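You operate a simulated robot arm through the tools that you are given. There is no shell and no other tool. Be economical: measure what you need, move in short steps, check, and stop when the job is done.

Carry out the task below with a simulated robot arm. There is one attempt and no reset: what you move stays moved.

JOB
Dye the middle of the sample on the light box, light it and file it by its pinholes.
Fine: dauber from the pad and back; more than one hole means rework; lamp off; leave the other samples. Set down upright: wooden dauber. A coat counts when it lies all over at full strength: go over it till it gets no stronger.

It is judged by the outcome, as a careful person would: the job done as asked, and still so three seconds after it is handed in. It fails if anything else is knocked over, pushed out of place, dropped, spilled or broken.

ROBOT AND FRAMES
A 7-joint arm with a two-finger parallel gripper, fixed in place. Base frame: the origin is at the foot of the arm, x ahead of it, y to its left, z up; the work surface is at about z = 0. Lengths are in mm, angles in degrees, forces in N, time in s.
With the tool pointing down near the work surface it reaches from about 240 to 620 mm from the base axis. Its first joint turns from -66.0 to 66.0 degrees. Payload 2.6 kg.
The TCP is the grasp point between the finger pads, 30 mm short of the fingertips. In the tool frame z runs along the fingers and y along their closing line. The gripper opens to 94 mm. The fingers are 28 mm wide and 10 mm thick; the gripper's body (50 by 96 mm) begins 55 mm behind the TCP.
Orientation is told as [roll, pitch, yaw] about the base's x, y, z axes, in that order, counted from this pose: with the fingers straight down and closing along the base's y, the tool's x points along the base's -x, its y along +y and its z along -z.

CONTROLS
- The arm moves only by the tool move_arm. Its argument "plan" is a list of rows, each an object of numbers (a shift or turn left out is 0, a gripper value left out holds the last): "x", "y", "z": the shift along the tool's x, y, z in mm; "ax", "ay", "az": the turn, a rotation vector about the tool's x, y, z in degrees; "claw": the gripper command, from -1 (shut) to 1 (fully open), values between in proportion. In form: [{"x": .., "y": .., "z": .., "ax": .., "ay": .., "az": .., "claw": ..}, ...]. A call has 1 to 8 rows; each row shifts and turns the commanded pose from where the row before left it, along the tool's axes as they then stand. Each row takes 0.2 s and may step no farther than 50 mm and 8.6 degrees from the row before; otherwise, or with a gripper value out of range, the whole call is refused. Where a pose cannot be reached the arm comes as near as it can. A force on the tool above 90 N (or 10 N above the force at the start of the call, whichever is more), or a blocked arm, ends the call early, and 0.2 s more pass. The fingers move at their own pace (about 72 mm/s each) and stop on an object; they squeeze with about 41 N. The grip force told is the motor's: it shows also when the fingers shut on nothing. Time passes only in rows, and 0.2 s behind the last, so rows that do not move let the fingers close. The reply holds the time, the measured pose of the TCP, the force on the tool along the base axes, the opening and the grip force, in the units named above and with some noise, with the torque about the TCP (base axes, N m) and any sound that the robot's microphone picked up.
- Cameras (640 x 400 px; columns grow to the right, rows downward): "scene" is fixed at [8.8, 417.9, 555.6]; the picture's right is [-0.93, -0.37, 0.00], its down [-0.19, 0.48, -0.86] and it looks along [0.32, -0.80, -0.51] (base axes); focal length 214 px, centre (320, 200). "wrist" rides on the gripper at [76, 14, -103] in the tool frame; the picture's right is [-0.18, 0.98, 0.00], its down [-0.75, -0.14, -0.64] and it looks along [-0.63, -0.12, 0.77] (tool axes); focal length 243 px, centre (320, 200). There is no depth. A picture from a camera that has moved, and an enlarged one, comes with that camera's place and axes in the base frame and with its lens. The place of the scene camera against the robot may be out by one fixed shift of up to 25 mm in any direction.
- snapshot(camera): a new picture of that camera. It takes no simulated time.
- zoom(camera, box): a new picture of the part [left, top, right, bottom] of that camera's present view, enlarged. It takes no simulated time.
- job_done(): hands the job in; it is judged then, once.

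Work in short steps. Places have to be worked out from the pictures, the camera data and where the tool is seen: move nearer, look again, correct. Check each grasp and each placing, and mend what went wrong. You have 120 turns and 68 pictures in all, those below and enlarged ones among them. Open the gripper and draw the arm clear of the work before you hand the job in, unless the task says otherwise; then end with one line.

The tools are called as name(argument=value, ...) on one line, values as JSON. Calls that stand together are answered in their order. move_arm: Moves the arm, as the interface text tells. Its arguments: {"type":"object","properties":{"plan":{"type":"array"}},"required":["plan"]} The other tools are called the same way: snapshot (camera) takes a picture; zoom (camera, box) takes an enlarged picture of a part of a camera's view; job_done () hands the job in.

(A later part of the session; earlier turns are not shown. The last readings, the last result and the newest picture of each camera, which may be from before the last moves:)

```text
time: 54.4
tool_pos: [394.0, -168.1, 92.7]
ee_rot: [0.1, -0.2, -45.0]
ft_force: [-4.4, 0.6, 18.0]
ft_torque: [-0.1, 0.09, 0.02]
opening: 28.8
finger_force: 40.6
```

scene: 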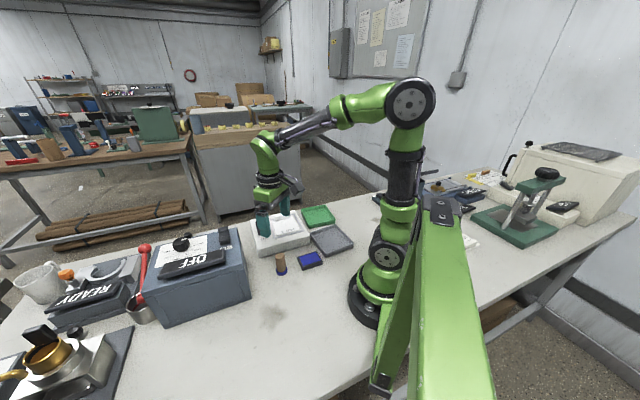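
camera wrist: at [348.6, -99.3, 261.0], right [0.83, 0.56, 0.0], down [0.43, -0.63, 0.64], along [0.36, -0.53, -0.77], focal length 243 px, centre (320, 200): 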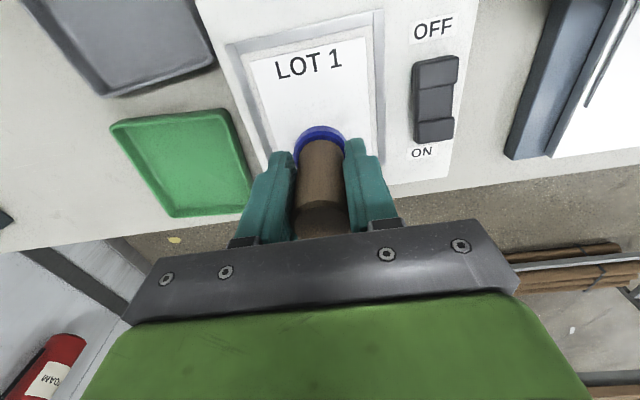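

18 N contact. Sweep across the patch.

move_arm(plan=[{"z": -0.5}, {"y": 17}, {"x": 7}, {"y": -17}, {"y": -17}, {"x": -7}, {"y": 17}, {}])

move_arm(plan=[{"y": 17}, {"x": -9}, {"y": -17}, {"y": -17}, {"x": 9}, {"y": 17}, {}])

zoom(camera="wrist", box=[200, 0, 440, 150])

```text
time: 56.2
tool_pos: [392.7, -171.0, 91.6]
ee_rot: [-0.1, 0.0, -45.1]
ft_force: [-1.2, -4.5, 8.8]
ft_torque: [-0.17, -0.05, -0.07]
opening: 29.0
finger_force: 40.8
```

```text
time: 57.8
tool_pos: [392.3, -169.2, 91.8]
ee_rot: [0.0, 0.0, -45.1]
ft_force: [-2.3, -2.5, 6.3]
ft_torque: [-0.1, 0.01, -0.05]
opening: 29.2
finger_force: 41.4
```

```text
2.67 times, centred on (320, 75) of wrist
camera zoom: at [348.8, -104.2, 194.8], right [0.83, 0.56, 0.0], down [0.43, -0.63, 0.64], along [0.36, -0.53, -0.77], focal length 647 px, centre (320, 533)
```

zoom: 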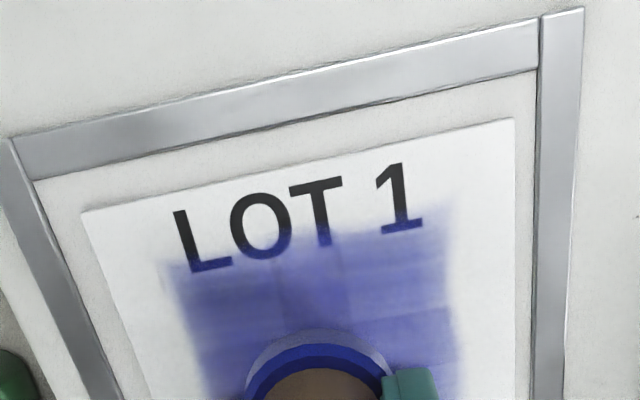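

Noticeably stronger. Contact is now 6–9 N; I keep going with tiny depth increases.

move_arm(plan=[{"y": 17, "z": 0.4}, {"x": 7}, {"y": -17}, {"y": -17}, {"x": -7}, {"y": 17}, {"y": 17}, {"x": -9}])

move_arm(plan=[{"y": -17}, {"y": -17}, {"x": 9}, {"y": 17}, {"x": 8}, {"y": 17}, {"y": -17}, {"y": -17}])

move_arm(plan=[{"x": -8, "z": 0.4}, {"y": 17}, {"y": 17}, {"x": -9}, {"y": -17}, {"y": -17}, {"x": 9}, {"y": 17}])

move_arm(plan=[{"z": 0.4}, {"x": -9}, {"y": 17}, {"y": -17}, {"y": -17}, {"y": 17}, {"x": 9}, {}])

move_arm(plan=[{"x": 7}, {"y": 17}, {"y": -17}, {"y": -17}, {"y": 17}, {"x": -7}, {"z": -20}, {"z": -34}])

zoom(camera="scene", box=[260, 205, 320, 243])

zoom(camera="wrist", box=[200, 0, 440, 150])

```text
time: 59.6
tool_pos: [412.0, -160.0, 91.6]
ee_rot: [0.2, 0.1, -45.0]
ft_force: [-7.5, 6.7, 24.4]
ft_torque: [0.11, 0.17, -0.01]
opening: 29.2
finger_force: 40.8
```

```text
time: 61.4
tool_pos: [375.6, -174.9, 91.1]
ee_rot: [0.2, 0.0, -44.9]
ft_force: [6.1, 6.1, 19.6]
ft_torque: [0.11, -0.41, 0.11]
opening: 29.1
finger_force: 40.9
```

```text
time: 63.2
tool_pos: [391.5, -171.7, 91.0]
ee_rot: [-0.2, -0.2, -45.2]
ft_force: [-8.5, -10.0, 28.3]
ft_torque: [-0.46, 0.17, -0.08]
opening: 28.9
finger_force: 40.9
```

```text
time: 65.0
tool_pos: [392.2, -169.4, 91.2]
ee_rot: [0.1, -0.1, -45.0]
ft_force: [4.0, -5.2, 14.7]
ft_torque: [-0.32, -0.28, -0.05]
opening: 29.3
finger_force: 41.1
```

```text
time: 66.8
tool_pos: [391.4, -168.0, 144.1]
ee_rot: [0.0, 0.1, -45.0]
ft_force: [-0.6, 0.3, -1.3]
ft_torque: [-0.02, -0.02, 0.03]
opening: 29.1
finger_force: 41.1
```

```text
10.53 times, centred on (290, 224) of scene
camera zoom: at [8.8, 417.9, 555.6], right [-0.93, -0.37, 0.0], down [-0.19, 0.48, -0.86], along [0.32, -0.8, -0.51], focal length 2258 px, centre (636, -53)
```

zoom: 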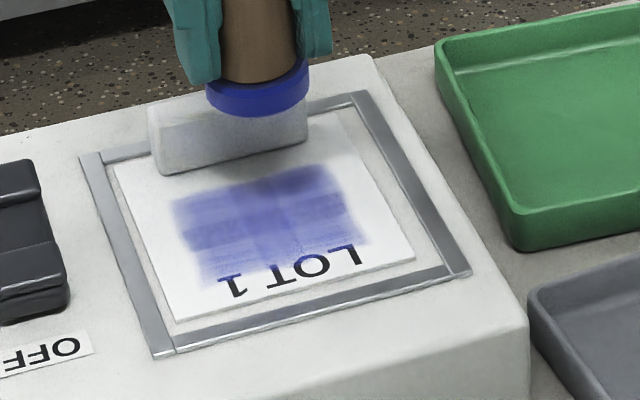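

```text
2.67 times, centred on (320, 75) of wrist
camera zoom: at [348.1, -103.7, 246.8], right [0.82, 0.57, 0.0], down [0.43, -0.63, 0.64], along [0.36, -0.53, -0.77], focal length 647 px, centre (320, 533)
```

zoom: 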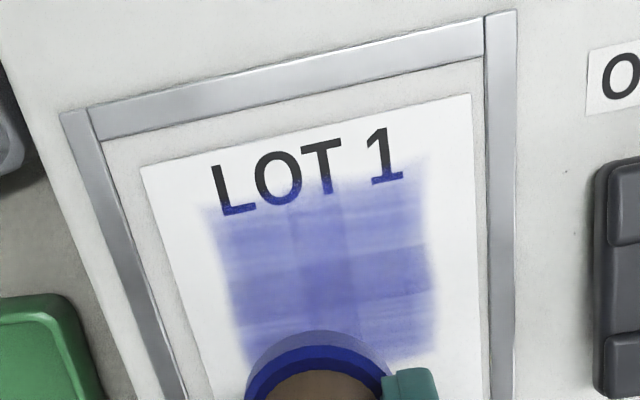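

The plate crept a few mm within its frame (harmless), and the coat is still banded: weaker near the edges. I re-ink and go over it more densely with cross strokes.

move_arm(plan=[{"x": 46.5, "y": -9.7}, {"x": 46.5, "y": -9.7}, {"x": 46.5, "y": -9.7}, {"x": 46.5, "y": -9.7}, {"z": 40}, {"z": 39}, {}])

move_arm(plan=[{"z": 2}, {"z": 1.5}, {}])

```text
time: 68.4
tool_pos: [232.0, -65.0, 65.3]
ee_rot: [0.0, 0.0, -45.2]
ft_force: [0.1, 0.1, -0.5]
ft_torque: [0.0, 0.0, 0.01]
opening: 29.0
finger_force: 41.0
```

```text
time: 69.2
tool_pos: [232.7, -64.1, 63.1]
ee_rot: [0.1, 0.0, -45.1]
ft_force: [-0.2, 0.7, -0.8]
ft_torque: [0.0, 0.01, -0.02]
opening: 29.2
finger_force: 41.0
```

move_arm(plan=[{"z": 1.5}, {"z": 1}, {}, {}])

```text
time: 70.2
tool_pos: [235.0, -65.8, 59.5]
ee_rot: [0.1, -0.2, -45.1]
ft_force: [-8.6, 0.1, 42.4]
ft_torque: [-0.21, 0.02, -0.05]
opening: 29.1
finger_force: 40.8
```

Well pressed on the pad. Return to the sample and find contact again.

move_arm(plan=[{"z": -40}, {"z": -45}, {"x": -46.5, "y": 9.7}, {"x": -46.5, "y": 9.7}, {"x": -46.5, "y": 9.7}, {"x": -46.5, "y": 9.7}, {}])

move_arm(plan=[{"z": 40}, {"z": 12}, {}])

```text
time: 71.8
tool_pos: [390.8, -170.1, 145.5]
ee_rot: [-0.1, 0.0, -45.0]
ft_force: [0.4, -0.3, -0.8]
ft_torque: [-0.01, -0.02, 0.02]
opening: 29.1
finger_force: 41.3
```

```text
time: 72.6
tool_pos: [389.5, -168.3, 93.0]
ee_rot: [0.0, 0.0, -45.0]
ft_force: [0.5, 0.3, -0.8]
ft_torque: [0.02, 0.01, 0.01]
opening: 29.2
finger_force: 41.0
```

move_arm(plan=[{"z": 1.5}, {"z": 1}, {}])

```text
time: 73.4
tool_pos: [392.4, -168.6, 91.9]
ee_rot: [-0.1, 0.0, -45.0]
ft_force: [-0.2, 0.9, -1.1]
ft_torque: [0.01, -0.02, 0.0]
opening: 29.2
finger_force: 41.0
```

move_arm(plan=[{"z": 1}, {"z": 1}, {}])

```text
time: 74.2
tool_pos: [393.3, -170.0, 90.5]
ee_rot: [0.2, -0.2, -45.0]
ft_force: [-3.7, 3.1, 16.8]
ft_torque: [-0.02, 0.03, -0.03]
opening: 29.1
finger_force: 40.5
```

17 N contact. Dense horizontal then vertical strokes.

move_arm(plan=[{"y": 18}, {"x": 8}, {"y": -18}, {"y": -18}, {"x": -6}, {"y": 18}, {"y": 18}, {"x": -6}])

move_arm(plan=[{"y": -18, "z": 0.3}, {"y": -18}, {"x": -5}, {"y": 18}, {"y": 18}, {"x": 17}, {"y": -9}, {"x": -17}])

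move_arm(plan=[{"y": -9, "z": 0.3}, {"x": 17}, {"y": -9}, {"x": -17}, {"y": -9}, {"x": 17}, {"y": 18}, {"x": -8}])

zoom(camera="wrist", box=[200, 0, 440, 150])

```text
time: 76.0
tool_pos: [409.1, -159.0, 89.2]
ee_rot: [0.2, -0.1, -45.1]
ft_force: [-14.6, 1.8, 39.5]
ft_torque: [-0.13, 0.37, -0.04]
opening: 29.0
finger_force: 41.5
```

```text
time: 77.8
tool_pos: [404.0, -167.7, 89.0]
ee_rot: [0.1, 0.1, -45.0]
ft_force: [-6.2, 9.3, 29.4]
ft_torque: [0.21, 0.07, 0.01]
opening: 29.0
finger_force: 40.6
```

```text
time: 79.6
tool_pos: [392.0, -167.2, 88.9]
ee_rot: [0.2, 0.1, -45.1]
ft_force: [-14.2, 5.3, 40.9]
ft_torque: [-0.05, 0.32, -0.09]
opening: 29.3
finger_force: 41.3
```

```text
2.67 times, centred on (320, 75) of wrist
camera zoom: at [347.4, -103.4, 192.0], right [0.83, 0.56, 0.0], down [0.43, -0.63, 0.64], along [0.36, -0.53, -0.77], focal length 647 px, centre (320, 533)
```

zoom: 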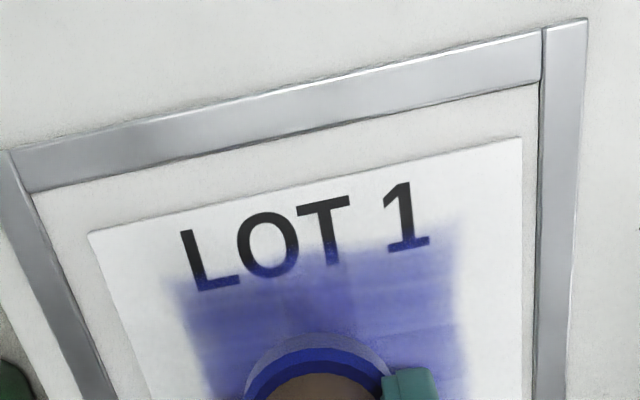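

Stronger, though 40 N is nudging the plate. I ease off, do another round, and then lift to look.

move_arm(plan=[{"z": -1.5, "x": -3}, {"y": 18}, {"y": -18}, {"y": -18}, {"x": 5}, {"y": 18}, {"y": 18}, {"x": -10}])

move_arm(plan=[{"y": -18}, {"y": -18}, {"x": -4}, {"y": 18}, {"y": 18}, {"y": -18}, {"x": 9}])

move_arm(plan=[{"z": -20}, {"z": -35}, {"x": 40}, {"x": 40}, {}])

zoom(camera="scene", box=[250, 200, 330, 250])

snapshot(camera="wrist")

```text
time: 81.4
tool_pos: [409.9, -159.8, 88.5]
ee_rot: [0.2, 0.2, -44.9]
ft_force: [-6.2, 6.7, 22.3]
ft_torque: [0.21, 0.02, 0.04]
opening: 29.1
finger_force: 40.7
```

```text
time: 83.0
tool_pos: [397.4, -172.3, 89.3]
ee_rot: [0.0, -0.4, -45.0]
ft_force: [8.0, -4.1, 20.0]
ft_torque: [-0.23, -0.35, 0.02]
opening: 29.0
finger_force: 40.9
```

```text
time: 84.2
tool_pos: [338.0, -114.5, 143.8]
ee_rot: [0.0, 0.0, -45.0]
ft_force: [0.1, -0.1, -0.6]
ft_torque: [-0.01, 0.0, 0.01]
opening: 29.3
finger_force: 40.6
```

```text
8.00 times, centred on (290, 225) of scene
camera zoom: at [8.8, 417.9, 555.6], right [-0.93, -0.37, 0.0], down [-0.19, 0.48, -0.86], along [0.32, -0.8, -0.51], focal length 1716 px, centre (560, 0)
```

zoom: 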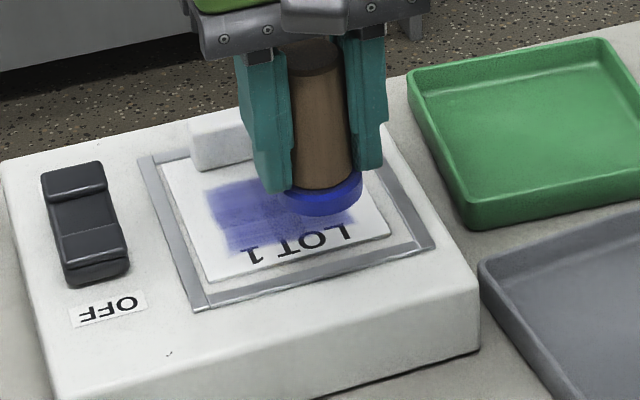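

```text
22 pictures are left
camera wrist: at [293.4, -50.7, 246.7], right [0.83, 0.56, 0.0], down [0.43, -0.63, 0.64], along [0.36, -0.53, -0.77], focal length 243 px, centre (320, 200)
```

wrist: 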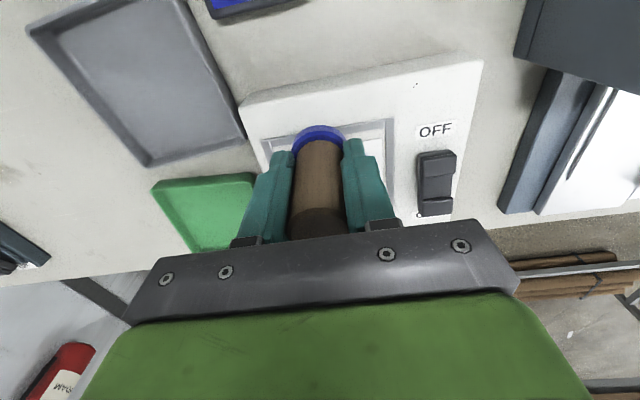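

I go to the pad for another inking, which also clears the scene camera's view of the coat.

move_arm(plan=[{"x": 36, "y": -12.8}, {"x": 36, "y": -12.8}, {"x": 36.5, "y": -12.9}, {"z": 40}, {"z": 40}, {"z": 2.5}, {}])

zoom(camera="scene", box=[260, 205, 320, 243])

```text
time: 85.8
tool_pos: [235.1, -65.6, 61.5]
ee_rot: [-0.1, -0.1, -45.0]
ft_force: [-0.5, 0.4, -0.8]
ft_torque: [0.0, 0.01, -0.03]
opening: 28.9
finger_force: 40.9
```

```text
10.53 times, centred on (290, 224) of scene
camera zoom: at [8.8, 417.9, 555.6], right [-0.93, -0.37, 0.0], down [-0.19, 0.48, -0.86], along [0.32, -0.8, -0.51], focal length 2258 px, centre (636, -53)
```

zoom: 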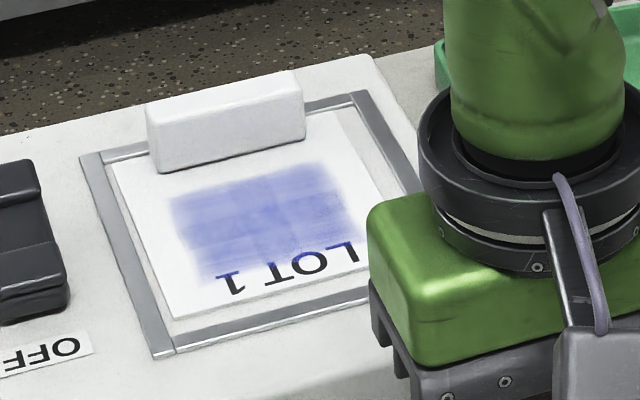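

The coat is now rather even. One more inking and round to see whether it gets stronger.

move_arm(plan=[{"z": 1}, {"z": 1}, {}])

```text
time: 86.6
tool_pos: [234.6, -65.4, 59.6]
ee_rot: [0.0, 0.0, -44.9]
ft_force: [-6.4, 3.5, 23.9]
ft_torque: [0.02, -0.02, 0.02]
opening: 29.6
finger_force: 40.6
```

move_arm(plan=[{"z": -40}, {"z": -45}, {"x": -47, "y": 9.5}, {"x": -47, "y": 9.5}, {"x": -47, "y": 9.5}, {"x": -48, "y": 9.5}, {}])

move_arm(plan=[{"z": 40}, {"z": 14}, {"z": 1}, {}])

```text
time: 88.2
tool_pos: [394.1, -171.0, 144.6]
ee_rot: [-0.1, 0.0, -45.1]
ft_force: [-0.3, -0.6, 0.1]
ft_torque: [0.02, 0.03, -0.02]
opening: 29.2
finger_force: 41.2
```

```text
time: 89.2
tool_pos: [394.1, -172.3, 90.0]
ee_rot: [0.0, 0.0, -44.9]
ft_force: [0.3, -1.0, 1.2]
ft_torque: [-0.02, -0.03, -0.01]
opening: 29.0
finger_force: 40.7
```

Just touching; add 1 mm and sweep.

move_arm(plan=[{"z": 1}, {"y": 18}, {"x": 8}, {"y": -18}, {"y": -18}, {"x": -6}, {"y": 18}, {"y": 18}])

move_arm(plan=[{"x": -6}, {"y": -18}, {"y": -18}, {"x": -5}, {"y": 18}, {"y": 18}, {"x": 17}, {"y": -9}])

move_arm(plan=[{"x": -17}, {"y": -9}, {"x": 17}, {"y": -9}, {"x": -17}, {"y": -9}, {"x": 17}, {"y": 18}])

move_arm(plan=[{"y": 18, "z": 0.3}, {"y": -18}, {"y": -18}, {"x": -6}, {"y": 18}, {"y": 18}, {"x": -6}, {"y": -18}])

move_arm(plan=[{"y": -18}, {"x": -5}, {"y": 18}, {"y": 18}, {"y": -18}, {"x": 9}, {"z": -20}, {"z": -35}])

zoom(camera="scene", box=[260, 205, 320, 243])

zoom(camera="wrist", box=[200, 0, 440, 150])

```text
time: 91.0
tool_pos: [406.3, -160.1, 89.0]
ee_rot: [-0.2, -0.2, -45.1]
ft_force: [-4.0, -6.5, 19.9]
ft_torque: [-0.33, 0.1, -0.03]
opening: 29.2
finger_force: 41.1
```

```text
time: 92.8
tool_pos: [396.7, -157.2, 89.3]
ee_rot: [0.3, -0.1, -44.7]
ft_force: [4.9, 6.3, 20.7]
ft_torque: [0.16, -0.3, 0.04]
opening: 29.0
finger_force: 41.2
```

```text
time: 94.6
tool_pos: [388.1, -168.2, 89.8]
ee_rot: [-0.2, 0.1, -45.1]
ft_force: [-5.4, -4.6, 16.3]
ft_torque: [-0.32, 0.04, -0.05]
opening: 29.0
finger_force: 41.7
```

```text
time: 96.4
tool_pos: [401.9, -172.6, 90.7]
ee_rot: [0.4, -0.3, -44.8]
ft_force: [7.5, 11.1, 31.0]
ft_torque: [0.28, -0.32, 0.02]
opening: 29.2
finger_force: 41.2
```

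```text
time: 98.2
tool_pos: [394.0, -169.9, 142.1]
ee_rot: [-0.1, 0.2, -44.9]
ft_force: [-0.5, 0.3, -0.9]
ft_torque: [0.03, 0.0, 0.0]
opening: 29.1
finger_force: 40.9
```

```text
10.53 times, centred on (290, 224) of scene
camera zoom: at [8.8, 417.9, 555.6], right [-0.93, -0.37, 0.0], down [-0.19, 0.48, -0.86], along [0.32, -0.8, -0.51], focal length 2258 px, centre (636, -53)
```

zoom: 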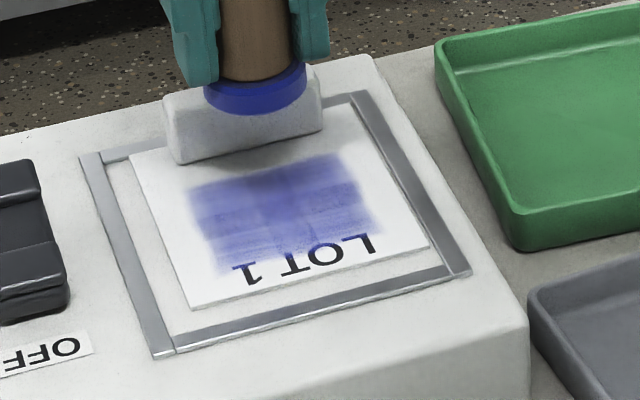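

```text
2.67 times, centred on (320, 75) of wrist
camera zoom: at [350.5, -105.5, 244.0], right [0.83, 0.56, 0.0], down [0.44, -0.63, 0.64], along [0.36, -0.53, -0.77], focal length 647 px, centre (320, 533)
```

zoom: 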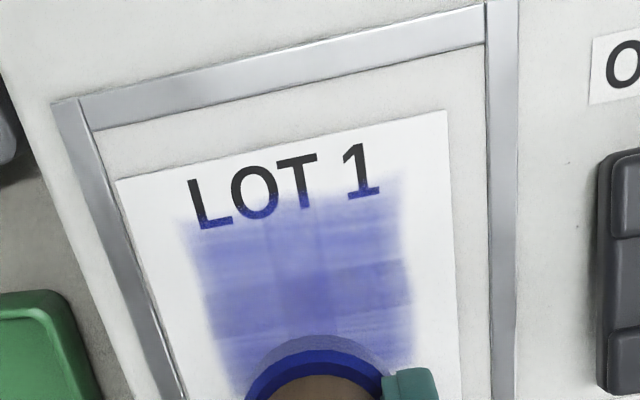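

The coat is close to even, with the top corners a bit lighter. One more light round centred on the patch as the plate now lies.

move_arm(plan=[{"z": 40, "y": -3}, {"z": 13.5}, {"y": 16}, {"x": 7}, {"y": -16}, {"y": -16}, {"x": -4}, {"y": 16}])

move_arm(plan=[{"y": 16}, {"x": 4}, {"y": -16}, {"y": -16}, {"x": -7}, {"y": 16}, {"y": 16}, {"x": -4}])

move_arm(plan=[{"y": -16}, {"y": -16}, {"x": -4}, {"y": 16}, {"y": 16}, {"x": 14}, {"y": -8}, {"x": -14}])

move_arm(plan=[{"y": -8}, {"x": 14}, {"y": -8}, {"x": -14}, {"y": -8}, {"x": 14}, {"y": 16}, {"x": -6}])

move_arm(plan=[{"z": -20}, {"z": -35}, {"x": 40}, {"x": 40}, {"x": 40, "y": -20}, {"x": 40, "y": -20}, {}])

zoom(camera="scene", box=[260, 205, 320, 243])

```text
time: 100.0
tool_pos: [390.3, -173.3, 89.8]
ee_rot: [-0.2, -0.1, -45.1]
ft_force: [-3.3, -3.5, 10.6]
ft_torque: [-0.2, 0.04, -0.05]
opening: 29.5
finger_force: 40.7
```

```text
time: 101.8
tool_pos: [407.7, -162.9, 89.5]
ee_rot: [0.1, 0.2, -45.1]
ft_force: [-5.7, 3.5, 15.5]
ft_torque: [0.07, 0.12, -0.01]
opening: 29.4
finger_force: 41.5
```

```text
time: 103.6
tool_pos: [402.7, -173.6, 91.0]
ee_rot: [0.0, 0.0, -45.1]
ft_force: [-4.6, 4.1, 12.4]
ft_torque: [0.08, 0.1, -0.01]
opening: 28.7
finger_force: 40.2
```

```text
time: 105.4
tool_pos: [392.8, -173.0, 89.6]
ee_rot: [0.0, 0.0, -45.0]
ft_force: [-4.1, 3.1, 11.3]
ft_torque: [0.05, 0.04, 0.0]
opening: 29.3
finger_force: 40.8
```

```text
time: 107.0
tool_pos: [251.5, -87.7, 144.4]
ee_rot: [0.0, -0.1, -45.0]
ft_force: [0.0, -0.4, 0.1]
ft_torque: [0.02, 0.0, -0.02]
opening: 29.2
finger_force: 41.3
```

```text
10.53 times, centred on (290, 224) of scene
camera zoom: at [8.8, 417.9, 555.6], right [-0.93, -0.37, 0.0], down [-0.19, 0.48, -0.86], along [0.32, -0.8, -0.51], focal length 2258 px, centre (636, -53)
```

zoom: 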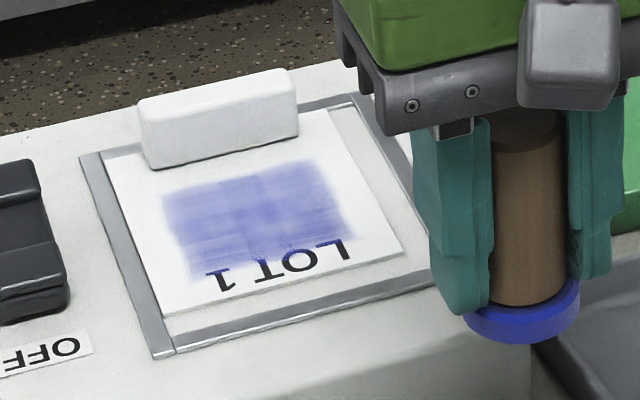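

The coat lies evenly and no longer gets stronger, with only small mottling. Now I return the dauber to its standing place by the pad at (305, 7).

move_arm(plan=[{"x": 9.7, "y": 35}, {"x": 9.7, "y": 35}, {"x": 9.7, "y": 35}, {"z": 40}, {"z": 40}, {"z": 15}, {}])

move_arm(plan=[{"z": 3}, {"z": 2}, {}])

```text
time: 108.6
tool_pos: [304.4, 6.2, 46.6]
ee_rot: [0.0, 0.0, -45.1]
ft_force: [-0.8, 0.1, -0.4]
ft_torque: [0.0, 0.02, 0.02]
opening: 29.1
finger_force: 41.0
```

```text
time: 109.4
tool_pos: [304.8, 4.7, 42.8]
ee_rot: [0.0, 0.0, -45.0]
ft_force: [-0.8, 0.3, -0.5]
ft_torque: [0.01, 0.04, -0.01]
opening: 29.3
finger_force: 41.2
```

move_arm(plan=[{"z": 1}, {"z": 1}, {}])

```text
time: 110.2
tool_pos: [304.5, 6.0, 41.5]
ee_rot: [0.0, -0.1, -45.0]
ft_force: [0.0, 0.5, -1.0]
ft_torque: [0.01, -0.02, 0.0]
opening: 29.3
finger_force: 41.0
```

move_arm(plan=[{"z": 1}, {"z": 0.7}, {}])

```text
time: 111.0
tool_pos: [304.7, 5.4, 41.1]
ee_rot: [0.1, 0.0, -45.0]
ft_force: [-13.1, -0.5, 43.4]
ft_torque: [-0.22, 0.35, -0.06]
opening: 29.2
finger_force: 41.0
```

The dauber is on the table. I ease off the pressure, open partly, and raise straight up.

move_arm(plan=[{"z": -1.2}, {}, {"claw": -0.2}, {"claw": 0.05}, {"claw": 0.05}, {"z": -10}, {"z": -40}, {"z": -45}])

zoom(camera="scene", box=[220, 190, 380, 290])

```text
time: 112.8
tool_pos: [305.8, 9.1, 138.1]
ee_rot: [0.0, 0.0, -45.0]
ft_force: [0.3, 0.1, -0.5]
ft_torque: [-0.03, -0.01, -0.02]
opening: 49.2
finger_force: 0.1
```

```text
4.00 times, centred on (300, 240) of scene
camera zoom: at [8.8, 417.9, 555.6], right [-0.93, -0.37, 0.0], down [-0.19, 0.48, -0.86], along [0.32, -0.8, -0.51], focal length 858 px, centre (400, 40)
```

zoom: 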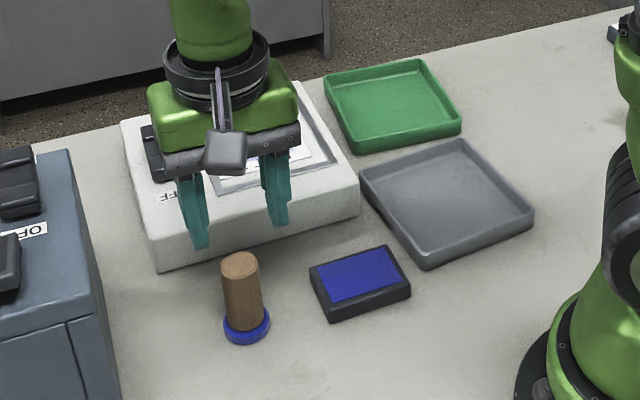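

Dauber stands upright in its place. Now the lamp: the rocker's ON end is near (475, -114). I close the fingers and move above it.

move_arm(plan=[{"z": -10, "claw": -1}, {"x": -45, "y": 7}, {"x": -45, "y": 7}, {"x": -45, "y": 7}, {"x": -45, "y": 7}, {"x": -26, "y": 5}, {}])

snapshot(camera="wrist")

zoom(camera="scene", box=[230, 180, 330, 242])

```text
time: 114.4
tool_pos: [474.5, -115.5, 148.1]
ee_rot: [0.0, 0.0, -45.1]
ft_force: [0.6, -0.4, 0.0]
ft_torque: [-0.02, -0.01, -0.01]
opening: 0.0
finger_force: 32.8
```

```text
16 pictures are left
camera wrist: at [430.8, -52.3, 250.6], right [0.83, 0.56, 0.0], down [0.43, -0.63, 0.64], along [0.36, -0.53, -0.77], focal length 243 px, centre (320, 200)
```

wrist: 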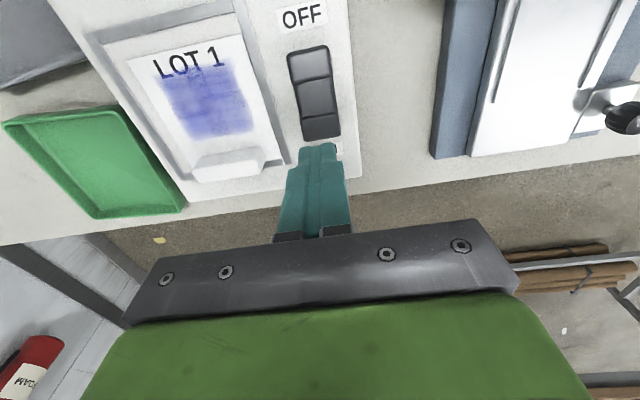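

```text
6.40 times, centred on (280, 211) of scene
camera zoom: at [8.8, 417.9, 555.6], right [-0.93, -0.37, 0.0], down [-0.19, 0.48, -0.86], along [0.32, -0.8, -0.51], focal length 1373 px, centre (576, 130)
```

zoom: 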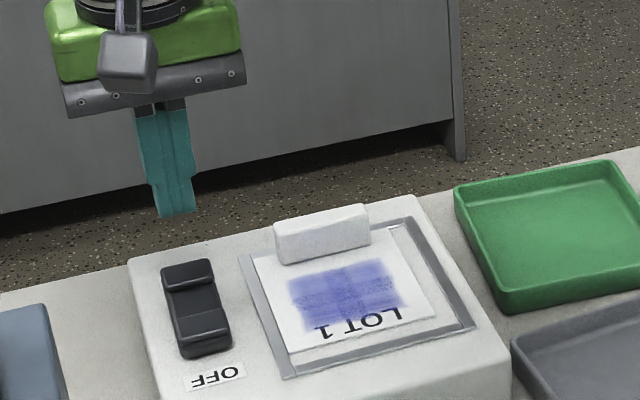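

The fingertips are over the ON end. I shift 3 mm outward and press down gently in steps.

move_arm(plan=[{"x": -3, "z": 30}, {"z": 12}, {"z": 5}, {}])

move_arm(plan=[{"z": 3}, {"z": 3}, {}])

```text
time: 115.4
tool_pos: [475.8, -118.5, 99.3]
ee_rot: [0.0, 0.1, -45.0]
ft_force: [-0.5, 0.0, 0.0]
ft_torque: [0.01, -0.02, 0.01]
opening: 0.1
finger_force: 33.0
```

```text
time: 116.2
tool_pos: [478.0, -120.9, 97.2]
ee_rot: [0.2, -0.5, -44.9]
ft_force: [-3.9, -5.5, 36.7]
ft_torque: [0.21, 0.43, 0.35]
opening: 0.0
finger_force: 33.1
```

Contact at fingertip z ≈ 67, 37 N, no click reported. I check what's happened.

zoom(camera="scene", box=[230, 180, 330, 242])

```text
6.40 times, centred on (280, 211) of scene
camera zoom: at [8.6, 418.0, 555.6], right [-0.93, -0.37, 0.0], down [-0.19, 0.48, -0.86], along [0.32, -0.8, -0.51], focal length 1373 px, centre (576, 130)
```

zoom: 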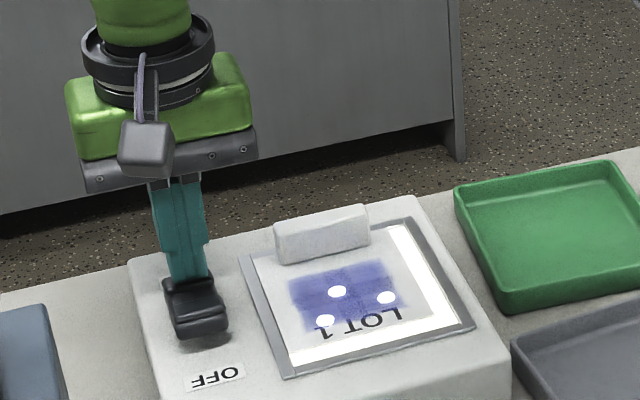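

The lamp is on, and I see bright spots. I raise the finger and look closely to count.

move_arm(plan=[{"z": -10}, {"z": -40}, {}])

zoom(camera="scene", box=[260, 205, 320, 243])

zoom(camera="wrist", box=[80, 20, 320, 170])

```text
time: 117.0
tool_pos: [476.8, -118.8, 142.6]
ee_rot: [0.1, 0.1, -45.0]
ft_force: [0.3, 0.5, -0.2]
ft_torque: [-0.01, -0.03, -0.04]
opening: 0.0
finger_force: 33.2
```

```text
10.53 times, centred on (290, 224) of scene
camera zoom: at [8.8, 417.9, 555.6], right [-0.93, -0.37, 0.0], down [-0.19, 0.48, -0.86], along [0.32, -0.8, -0.51], focal length 2258 px, centre (636, -53)
```

zoom: 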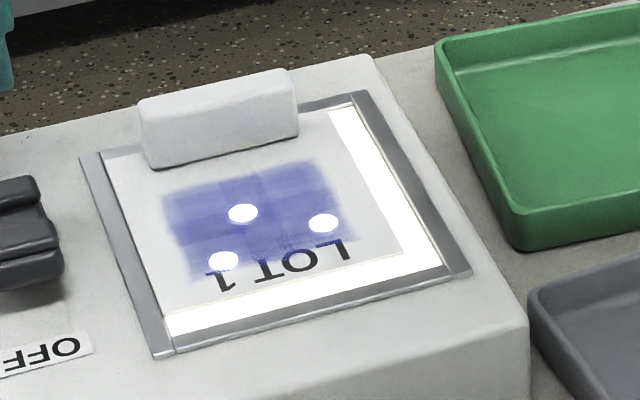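

```text
2.67 times, centred on (200, 95) of wrist
camera zoom: at [431.9, -54.2, 246.0], right [0.82, 0.57, 0.0], down [0.43, -0.63, 0.64], along [0.36, -0.53, -0.77], focal length 647 px, centre (640, 480)
```

zoom: 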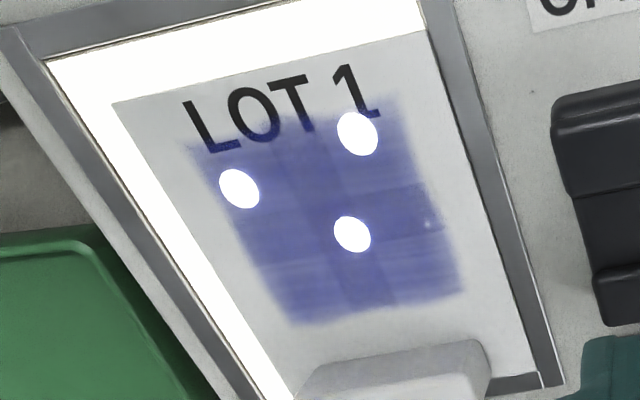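

Three holes, so it goes to rework (grey tray). But backlit, the coat still shows lighter bands, so it isn't at full strength everywhere. I'll fetch the dauber for another coat or two.

move_arm(plan=[{"x": 42, "y": -6.6, "claw": 0.3}, {"x": 42, "y": -6.6}, {"x": 42, "y": -6.6}, {"x": 42, "y": -6.6}, {"x": 42, "y": -6.6}, {}])

zoom(camera="scene", box=[240, 200, 340, 262])

```text
time: 118.4
tool_pos: [302.1, 6.7, 144.3]
ee_rot: [0.0, 0.0, -44.9]
ft_force: [1.0, -0.8, -0.2]
ft_torque: [0.02, -0.03, -0.01]
opening: 61.3
finger_force: 0.1
```

```text
6.40 times, centred on (290, 231) of scene
camera zoom: at [8.8, 417.9, 555.6], right [-0.93, -0.37, 0.0], down [-0.19, 0.48, -0.86], along [0.32, -0.8, -0.51], focal length 1373 px, centre (512, 2)
```

zoom: 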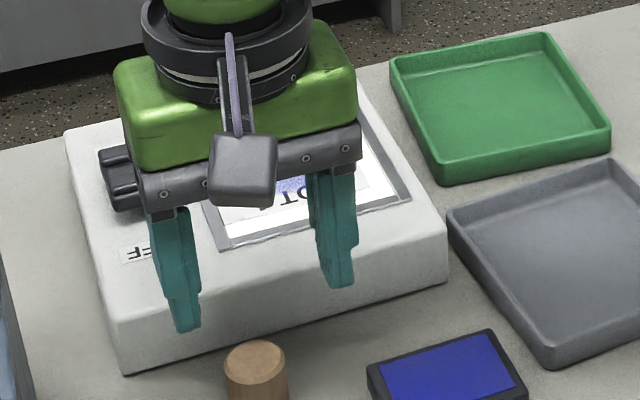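

Aligned with the dauber; I descend and grip higher up this time.

move_arm(plan=[{"x": -2, "y": 1.5, "z": 40}, {"z": 40}, {"z": 14}, {}, {"claw": -1}, {"claw": -1}, {"claw": -1}, {}])

move_arm(plan=[{"z": -40}, {"z": -30}, {"x": 1, "y": -47}, {"x": 1, "y": -47}, {"z": 35}, {"z": 13}, {}])

```text
time: 120.2
tool_pos: [306.5, 6.5, 50.5]
ee_rot: [0.0, -0.1, -45.1]
ft_force: [0.3, 0.4, -0.4]
ft_torque: [0.04, 0.0, 0.0]
opening: 29.3
finger_force: 41.2
```

```text
time: 121.8
tool_pos: [236.9, -59.4, 73.3]
ee_rot: [-0.1, -0.1, -44.9]
ft_force: [-1.1, -0.2, -1.9]
ft_torque: [-0.02, 0.0, 0.0]
opening: 29.2
finger_force: 41.2
```

move_arm(plan=[{"x": -2, "y": -5, "z": 3}, {"z": 2}, {}])

```text
time: 122.6
tool_pos: [237.8, -63.5, 67.8]
ee_rot: [0.1, -0.1, -45.1]
ft_force: [-11.2, 2.6, 41.0]
ft_torque: [0.11, 0.43, -0.01]
opening: 29.4
finger_force: 40.3
```

Inked (41 N). From the backlit view, the plate's centre now lies near (403, -169) and the coat sits ~10 mm toward the text, so I'll extend the strokes toward the handle side.

move_arm(plan=[{"z": -40}, {"z": -42}, {"x": -47.5, "y": 10.5}, {"x": -47.5, "y": 10.5}, {"x": -47.5, "y": 10.5}, {"x": -47.5, "y": 10.5}, {}])

zoom(camera="wrist", box=[200, 0, 440, 150])

```text
time: 124.2
tool_pos: [400.4, -170.1, 147.5]
ee_rot: [0.0, 0.0, -45.0]
ft_force: [0.5, 0.9, -0.2]
ft_torque: [0.0, -0.03, -0.03]
opening: 29.2
finger_force: 41.2
```

```text
2.67 times, centred on (320, 75) of wrist
camera zoom: at [355.5, -106.3, 250.0], right [0.83, 0.56, 0.0], down [0.43, -0.63, 0.64], along [0.36, -0.53, -0.77], focal length 647 px, centre (320, 533)
```

zoom: 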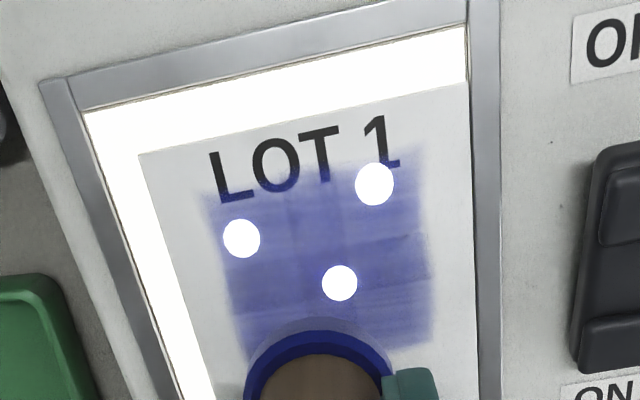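

Aligned. Down to contact.

move_arm(plan=[{"z": 40}, {"z": 11}, {"z": 1}, {}])

```text
time: 125.2
tool_pos: [400.7, -168.6, 97.8]
ee_rot: [0.1, -0.2, -45.1]
ft_force: [-7.5, 1.6, 21.0]
ft_torque: [0.04, 0.32, 0.01]
opening: 29.2
finger_force: 41.2
```

21 N. Full raster, from text side to handle side.

move_arm(plan=[{"y": 18}, {"y": -18}, {"y": -18}, {"x": 7}, {"y": 18}, {"y": 18}, {"x": 6}, {"y": -18}])

move_arm(plan=[{"y": -18}, {"x": -13}, {"x": -6}, {"y": 18}, {"y": 18}, {"x": -4}, {"y": -18}, {"y": -18}])

move_arm(plan=[{"x": 23}, {"y": 9}, {"x": -23}, {"y": 9}, {"x": 23}, {"y": 9}, {"x": -23}, {"y": 9}])

move_arm(plan=[{"x": 23}, {"y": -18}, {"x": -13}, {"z": -20}, {"z": -32}, {}])

zoom(camera="wrist", box=[200, 0, 440, 150])

```text
time: 127.0
tool_pos: [393.7, -157.0, 97.6]
ee_rot: [0.2, 0.2, -44.9]
ft_force: [2.8, 6.1, 16.2]
ft_torque: [0.2, -0.25, 0.02]
opening: 29.3
finger_force: 40.4
```

```text
time: 128.8
tool_pos: [396.4, -188.4, 98.0]
ee_rot: [0.1, -0.1, -44.9]
ft_force: [3.9, 2.9, 11.3]
ft_torque: [0.11, -0.23, 0.01]
opening: 29.2
finger_force: 40.9
```

```text
time: 130.6
tool_pos: [419.0, -164.9, 97.2]
ee_rot: [-0.1, -0.1, -45.0]
ft_force: [-3.4, -4.5, 12.1]
ft_torque: [-0.2, 0.09, -0.04]
opening: 29.1
finger_force: 41.0
```

```text
time: 132.0
tool_pos: [399.7, -167.3, 149.1]
ee_rot: [-0.1, 0.0, -44.9]
ft_force: [-0.3, 0.0, -0.8]
ft_torque: [0.0, 0.01, -0.03]
opening: 29.4
finger_force: 40.9
```

```text
2.67 times, centred on (320, 75) of wrist
camera zoom: at [356.3, -103.2, 252.2], right [0.83, 0.56, 0.0], down [0.43, -0.63, 0.64], along [0.36, -0.53, -0.77], focal length 647 px, centre (320, 533)
```

zoom: 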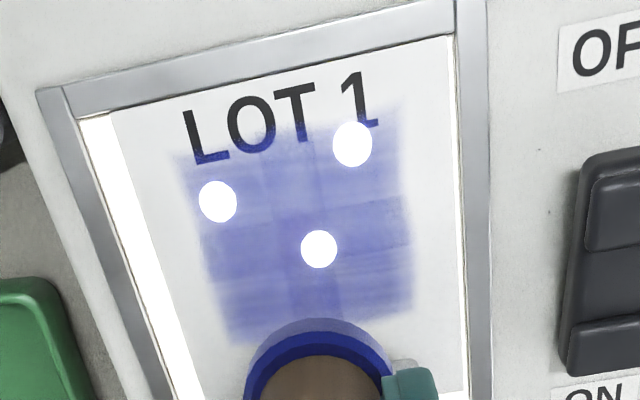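

The plate slid back a bit, but the dyed area stays the same square on the plate: a 3×3 tile pattern whose tiles now look equally strong with no further gain. The coat is done, so I return the dauber to its place.

move_arm(plan=[{"x": 47.5, "y": 14}, {"x": 47.5, "y": 14}, {"x": 47.5, "y": 14}, {"x": 47.5, "y": 14}, {"z": 40}, {"z": 40}, {"z": 15}, {}])

move_arm(plan=[{"z": 2}, {"z": 2}, {}])

```text
time: 133.8
tool_pos: [305.0, 7.3, 52.5]
ee_rot: [0.0, -0.1, -45.1]
ft_force: [-0.2, -1.0, 0.6]
ft_torque: [0.01, -0.01, 0.01]
opening: 29.1
finger_force: 41.0
```

```text
time: 134.6
tool_pos: [305.7, 5.3, 51.4]
ee_rot: [-0.1, 0.0, -45.0]
ft_force: [0.5, -0.5, -0.1]
ft_torque: [-0.02, -0.01, 0.02]
opening: 29.1
finger_force: 41.1
```

move_arm(plan=[{"z": 1}, {"z": 0.7}, {}])

```text
time: 135.4
tool_pos: [308.0, 5.9, 48.8]
ee_rot: [0.1, 0.0, -45.2]
ft_force: [-9.0, 0.0, 36.7]
ft_torque: [-0.1, 0.35, -0.01]
opening: 29.1
finger_force: 40.8
```

On the table. Ease off, release, rise.

move_arm(plan=[{"z": -1}, {}, {"claw": -0.2}, {"claw": 0.05}, {"claw": 0.05}, {"z": -10}, {"z": -45}, {"z": -45}])

move_arm(plan=[{"x": -30, "y": -20, "az": -8.5}, {"x": -20, "y": -20, "az": -8.5}, {"az": -8.5}, {"az": -8.5}, {"az": -8.5}, {"az": -8.5}, {"az": -8.5}, {"az": -8.5}])

move_arm(plan=[{"az": -8.5}, {"az": -8.5}, {"az": -5}, {}])

snapshot(camera="wrist")

zoom(camera="scene", box=[220, 190, 380, 290])

```text
time: 137.2
tool_pos: [304.7, 5.3, 150.6]
ee_rot: [0.1, 0.0, -45.0]
ft_force: [-0.5, 0.9, 0.5]
ft_torque: [0.01, 0.01, -0.02]
opening: 49.5
finger_force: 0.0
```

```text
time: 139.0
tool_pos: [316.9, -58.5, 149.8]
ee_rot: [0.1, 0.0, 23.0]
ft_force: [-0.1, 0.2, 0.3]
ft_torque: [0.01, 0.01, -0.03]
opening: 49.7
finger_force: 0.1
```

```text
time: 140.0
tool_pos: [315.9, -58.2, 149.3]
ee_rot: [0.0, 0.0, 45.1]
ft_force: [-0.2, -0.3, -0.3]
ft_torque: [-0.03, 0.02, 0.03]
opening: 49.1
finger_force: 0.0
```

```text
8 pictures are left
camera wrist: at [252.8, -102.0, 252.4], right [-0.57, 0.82, 0.0], down [0.63, 0.43, 0.64], along [0.53, 0.36, -0.77], focal length 243 px, centre (320, 200)
```

wrist: 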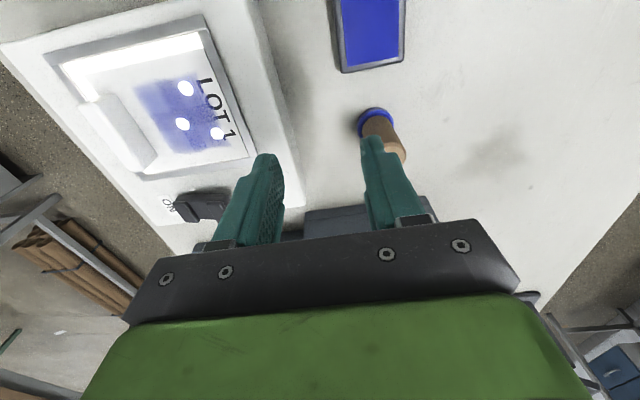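

```text
4.00 times, centred on (300, 240) of scene
camera zoom: at [8.8, 417.9, 555.6], right [-0.93, -0.37, 0.0], down [-0.19, 0.48, -0.86], along [0.32, -0.8, -0.51], focal length 858 px, centre (400, 40)
```

zoom: 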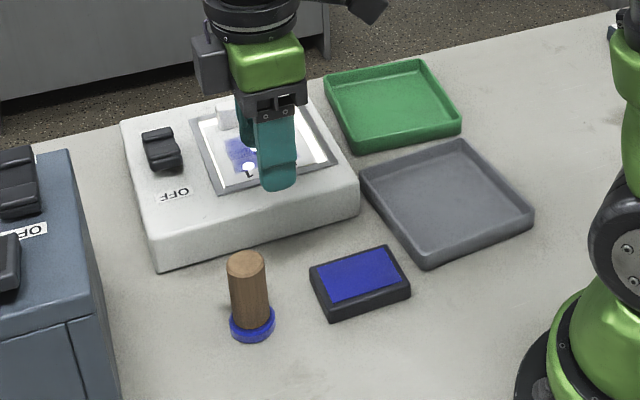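

Dauber stands fine. The handle is at about (420, -189), top near z = 72. I move above it with the jaws closing across it.

move_arm(plan=[{"x": 5, "y": -41.5}, {"x": 5, "y": -41.5}, {"x": 5, "y": -41.5}, {"x": 4, "y": -41.5}, {"z": 30}, {}])

snapshot(camera="wrist")

zoom(camera="scene", box=[240, 180, 340, 242])

```text
time: 141.4
tool_pos: [423.5, -186.9, 119.6]
ee_rot: [0.0, 0.0, 45.1]
ft_force: [-0.7, -0.1, 0.7]
ft_torque: [0.02, -0.02, 0.0]
opening: 49.2
finger_force: 0.1
```

```text
6 pictures are left
camera wrist: at [358.7, -230.4, 221.8], right [-0.56, 0.83, 0.0], down [0.63, 0.43, 0.64], along [0.53, 0.36, -0.77], focal length 243 px, centre (320, 200)
```

wrist: 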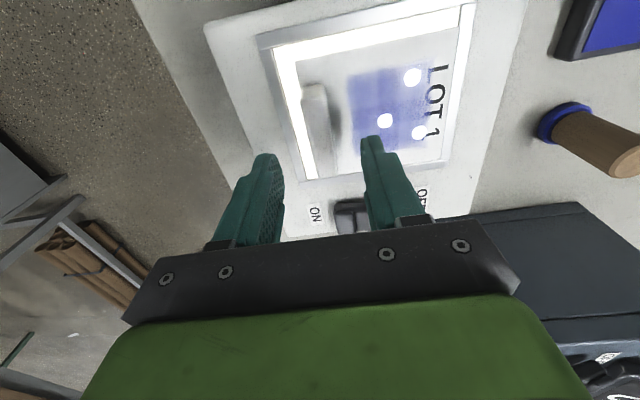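

```text
6.40 times, centred on (290, 211) of scene
camera zoom: at [8.8, 417.9, 555.6], right [-0.93, -0.37, 0.0], down [-0.19, 0.48, -0.86], along [0.32, -0.8, -0.51], focal length 1373 px, centre (512, 130)
```

zoom: 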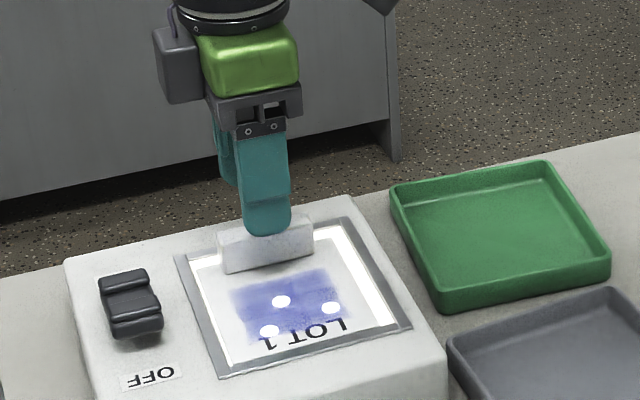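

The handle is centred between the jaws (within a few mm). Going down to z ≈ 84 and closing.

move_arm(plan=[{"x": 3, "z": 20}, {"z": 15}, {}, {"claw": -1}, {"claw": -1}, {"claw": -1}, {}])

```text
time: 143.0
tool_pos: [420.5, -190.6, 84.7]
ee_rot: [0.0, 0.0, 45.0]
ft_force: [-0.3, 0.4, 0.0]
ft_torque: [-0.01, -0.02, 0.02]
opening: 14.8
finger_force: 41.4
```

Firm grip (14.8 mm). I lift straight up and check that the sample comes along.

move_arm(plan=[{"z": -5}, {"z": -15}, {"z": -30}, {"z": -20}, {}])

move_arm(plan=[{"x": 31, "y": 22.4}, {"x": 31, "y": 22.4}, {"x": 31, "y": 22.4}, {"x": 31, "y": 22.4}, {"x": 30, "y": 22.4, "az": -4.5}, {}, {}])

zoom(camera="scene", box=[250, 180, 380, 262])

```text
time: 144.2
tool_pos: [417.6, -190.1, 154.1]
ee_rot: [0.0, 0.0, 45.1]
ft_force: [0.1, 0.1, -0.4]
ft_torque: [0.0, 0.0, -0.04]
opening: 14.6
finger_force: 41.1
```

```text
time: 145.8
tool_pos: [228.7, -221.8, 153.8]
ee_rot: [0.1, 0.0, 49.4]
ft_force: [-1.3, 0.5, -1.4]
ft_torque: [-0.01, -0.02, 0.0]
opening: 14.6
finger_force: 41.2
```

```text
4.88 times, centred on (315, 221) of scene
camera zoom: at [8.8, 417.9, 555.6], right [-0.93, -0.37, 0.0], down [-0.19, 0.48, -0.86], along [0.32, -0.8, -0.51], focal length 1046 px, centre (344, 98)
```

zoom: 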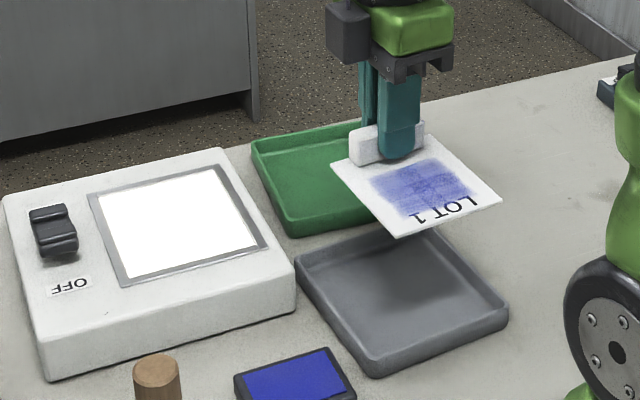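

The sample came out cleanly and hangs level over the grey tray. By my figures it's about (-4, -5) off centre, so I correct that plus 3 mm off the far rim and lower partway.

move_arm(plan=[{"x": -6, "y": 3, "z": 30}, {"z": 30}, {"z": 25}, {}])

zoom(camera="scene", box=[280, 190, 380, 252])

```text
time: 146.8
tool_pos: [231.9, -216.9, 69.6]
ee_rot: [0.0, 0.0, 49.6]
ft_force: [0.1, -0.2, 0.5]
ft_torque: [0.04, 0.01, 0.0]
opening: 14.6
finger_force: 41.2
```

```text
6.40 times, centred on (330, 221) of scene
camera zoom: at [8.8, 417.9, 555.6], right [-0.93, -0.37, 0.0], down [-0.19, 0.48, -0.86], along [0.32, -0.8, -0.51], focal length 1373 px, centre (256, 66)
```

zoom: 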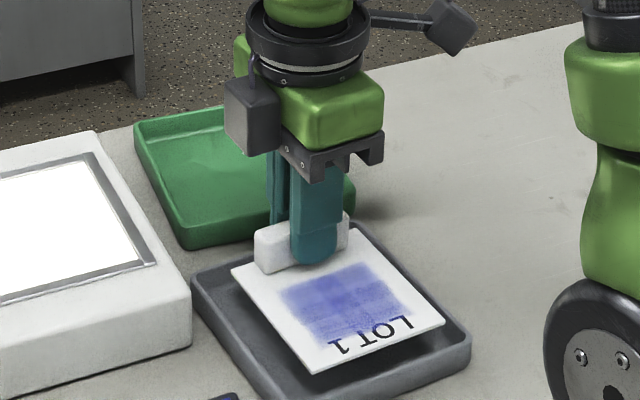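

Projected down, the plate's text edge would come close to the near rim and slightly left, so I shift 4 mm back toward the handle side and 3 mm right, then lower on.

move_arm(plan=[{"x": 3, "y": -4}, {"z": 12}, {"z": 6}, {}])

zoom(camera="scene", box=[290, 210, 370, 260])

```text
time: 147.8
tool_pos: [233.5, -220.6, 52.0]
ee_rot: [0.0, 0.0, 49.5]
ft_force: [-1.5, -1.1, -0.4]
ft_torque: [-0.02, 0.0, 0.0]
opening: 14.7
finger_force: 40.9
```

```text
8.00 times, centred on (330, 235) of scene
camera zoom: at [8.8, 417.9, 555.6], right [-0.93, -0.37, 0.0], down [-0.19, 0.48, -0.86], along [0.32, -0.8, -0.51], focal length 1716 px, centre (240, -80)
```

zoom: 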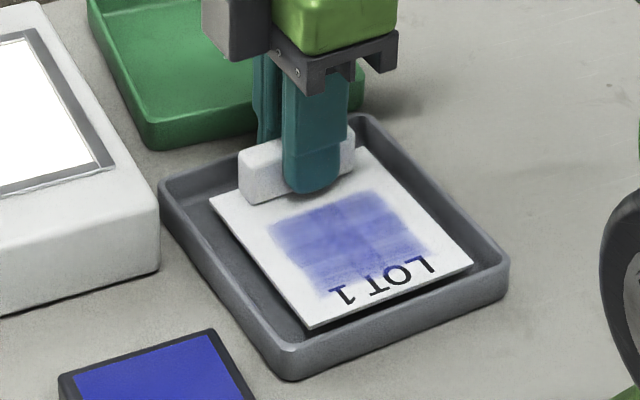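

It sits within the rim outline. Lowering gently to the floor.

move_arm(plan=[{"x": -1, "y": -1, "z": 3}, {"z": 3}, {"z": 2}, {}])

```text
time: 148.8
tool_pos: [235.5, -218.9, 43.3]
ee_rot: [0.0, 0.0, 49.5]
ft_force: [-0.6, -0.5, 0.5]
ft_torque: [-0.02, -0.02, 0.0]
opening: 14.6
finger_force: 40.6
```

move_arm(plan=[{"z": 1.5}, {"z": 1.5}, {}])

```text
time: 149.6
tool_pos: [237.3, -220.2, 41.4]
ee_rot: [-0.1, 0.0, 49.4]
ft_force: [-8.9, 5.4, 43.1]
ft_torque: [0.3, 0.41, 0.01]
opening: 14.7
finger_force: 40.7
```

On the tray floor. I back off slightly, open just a little so the fingers don't push the rim, and rise.

move_arm(plan=[{"z": -1.5}, {}, {"claw": -0.57}, {"claw": -0.57}, {"z": -15}, {"z": -40}, {"z": -50}, {}])

zoom(camera="scene", box=[250, 190, 380, 271])

```text
time: 151.4
tool_pos: [233.4, -219.9, 147.5]
ee_rot: [0.0, -0.1, 49.5]
ft_force: [-0.5, 0.3, 0.4]
ft_torque: [0.03, -0.03, 0.01]
opening: 20.1
finger_force: 0.0
```

```text
4.92 times, centred on (315, 230) of scene
camera zoom: at [8.8, 417.9, 555.6], right [-0.93, -0.37, 0.0], down [-0.19, 0.48, -0.86], along [0.32, -0.8, -0.51], focal length 1056 px, centre (345, 50)
```

zoom: 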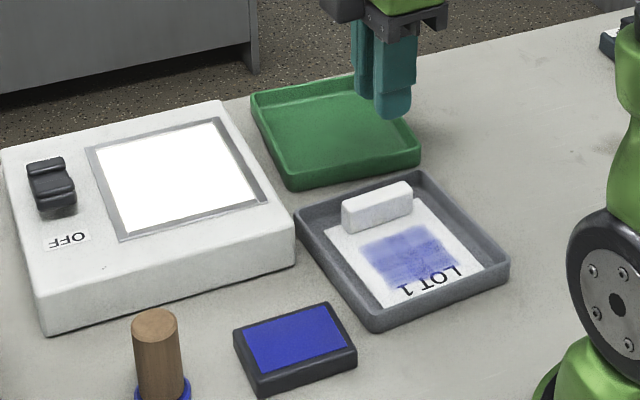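

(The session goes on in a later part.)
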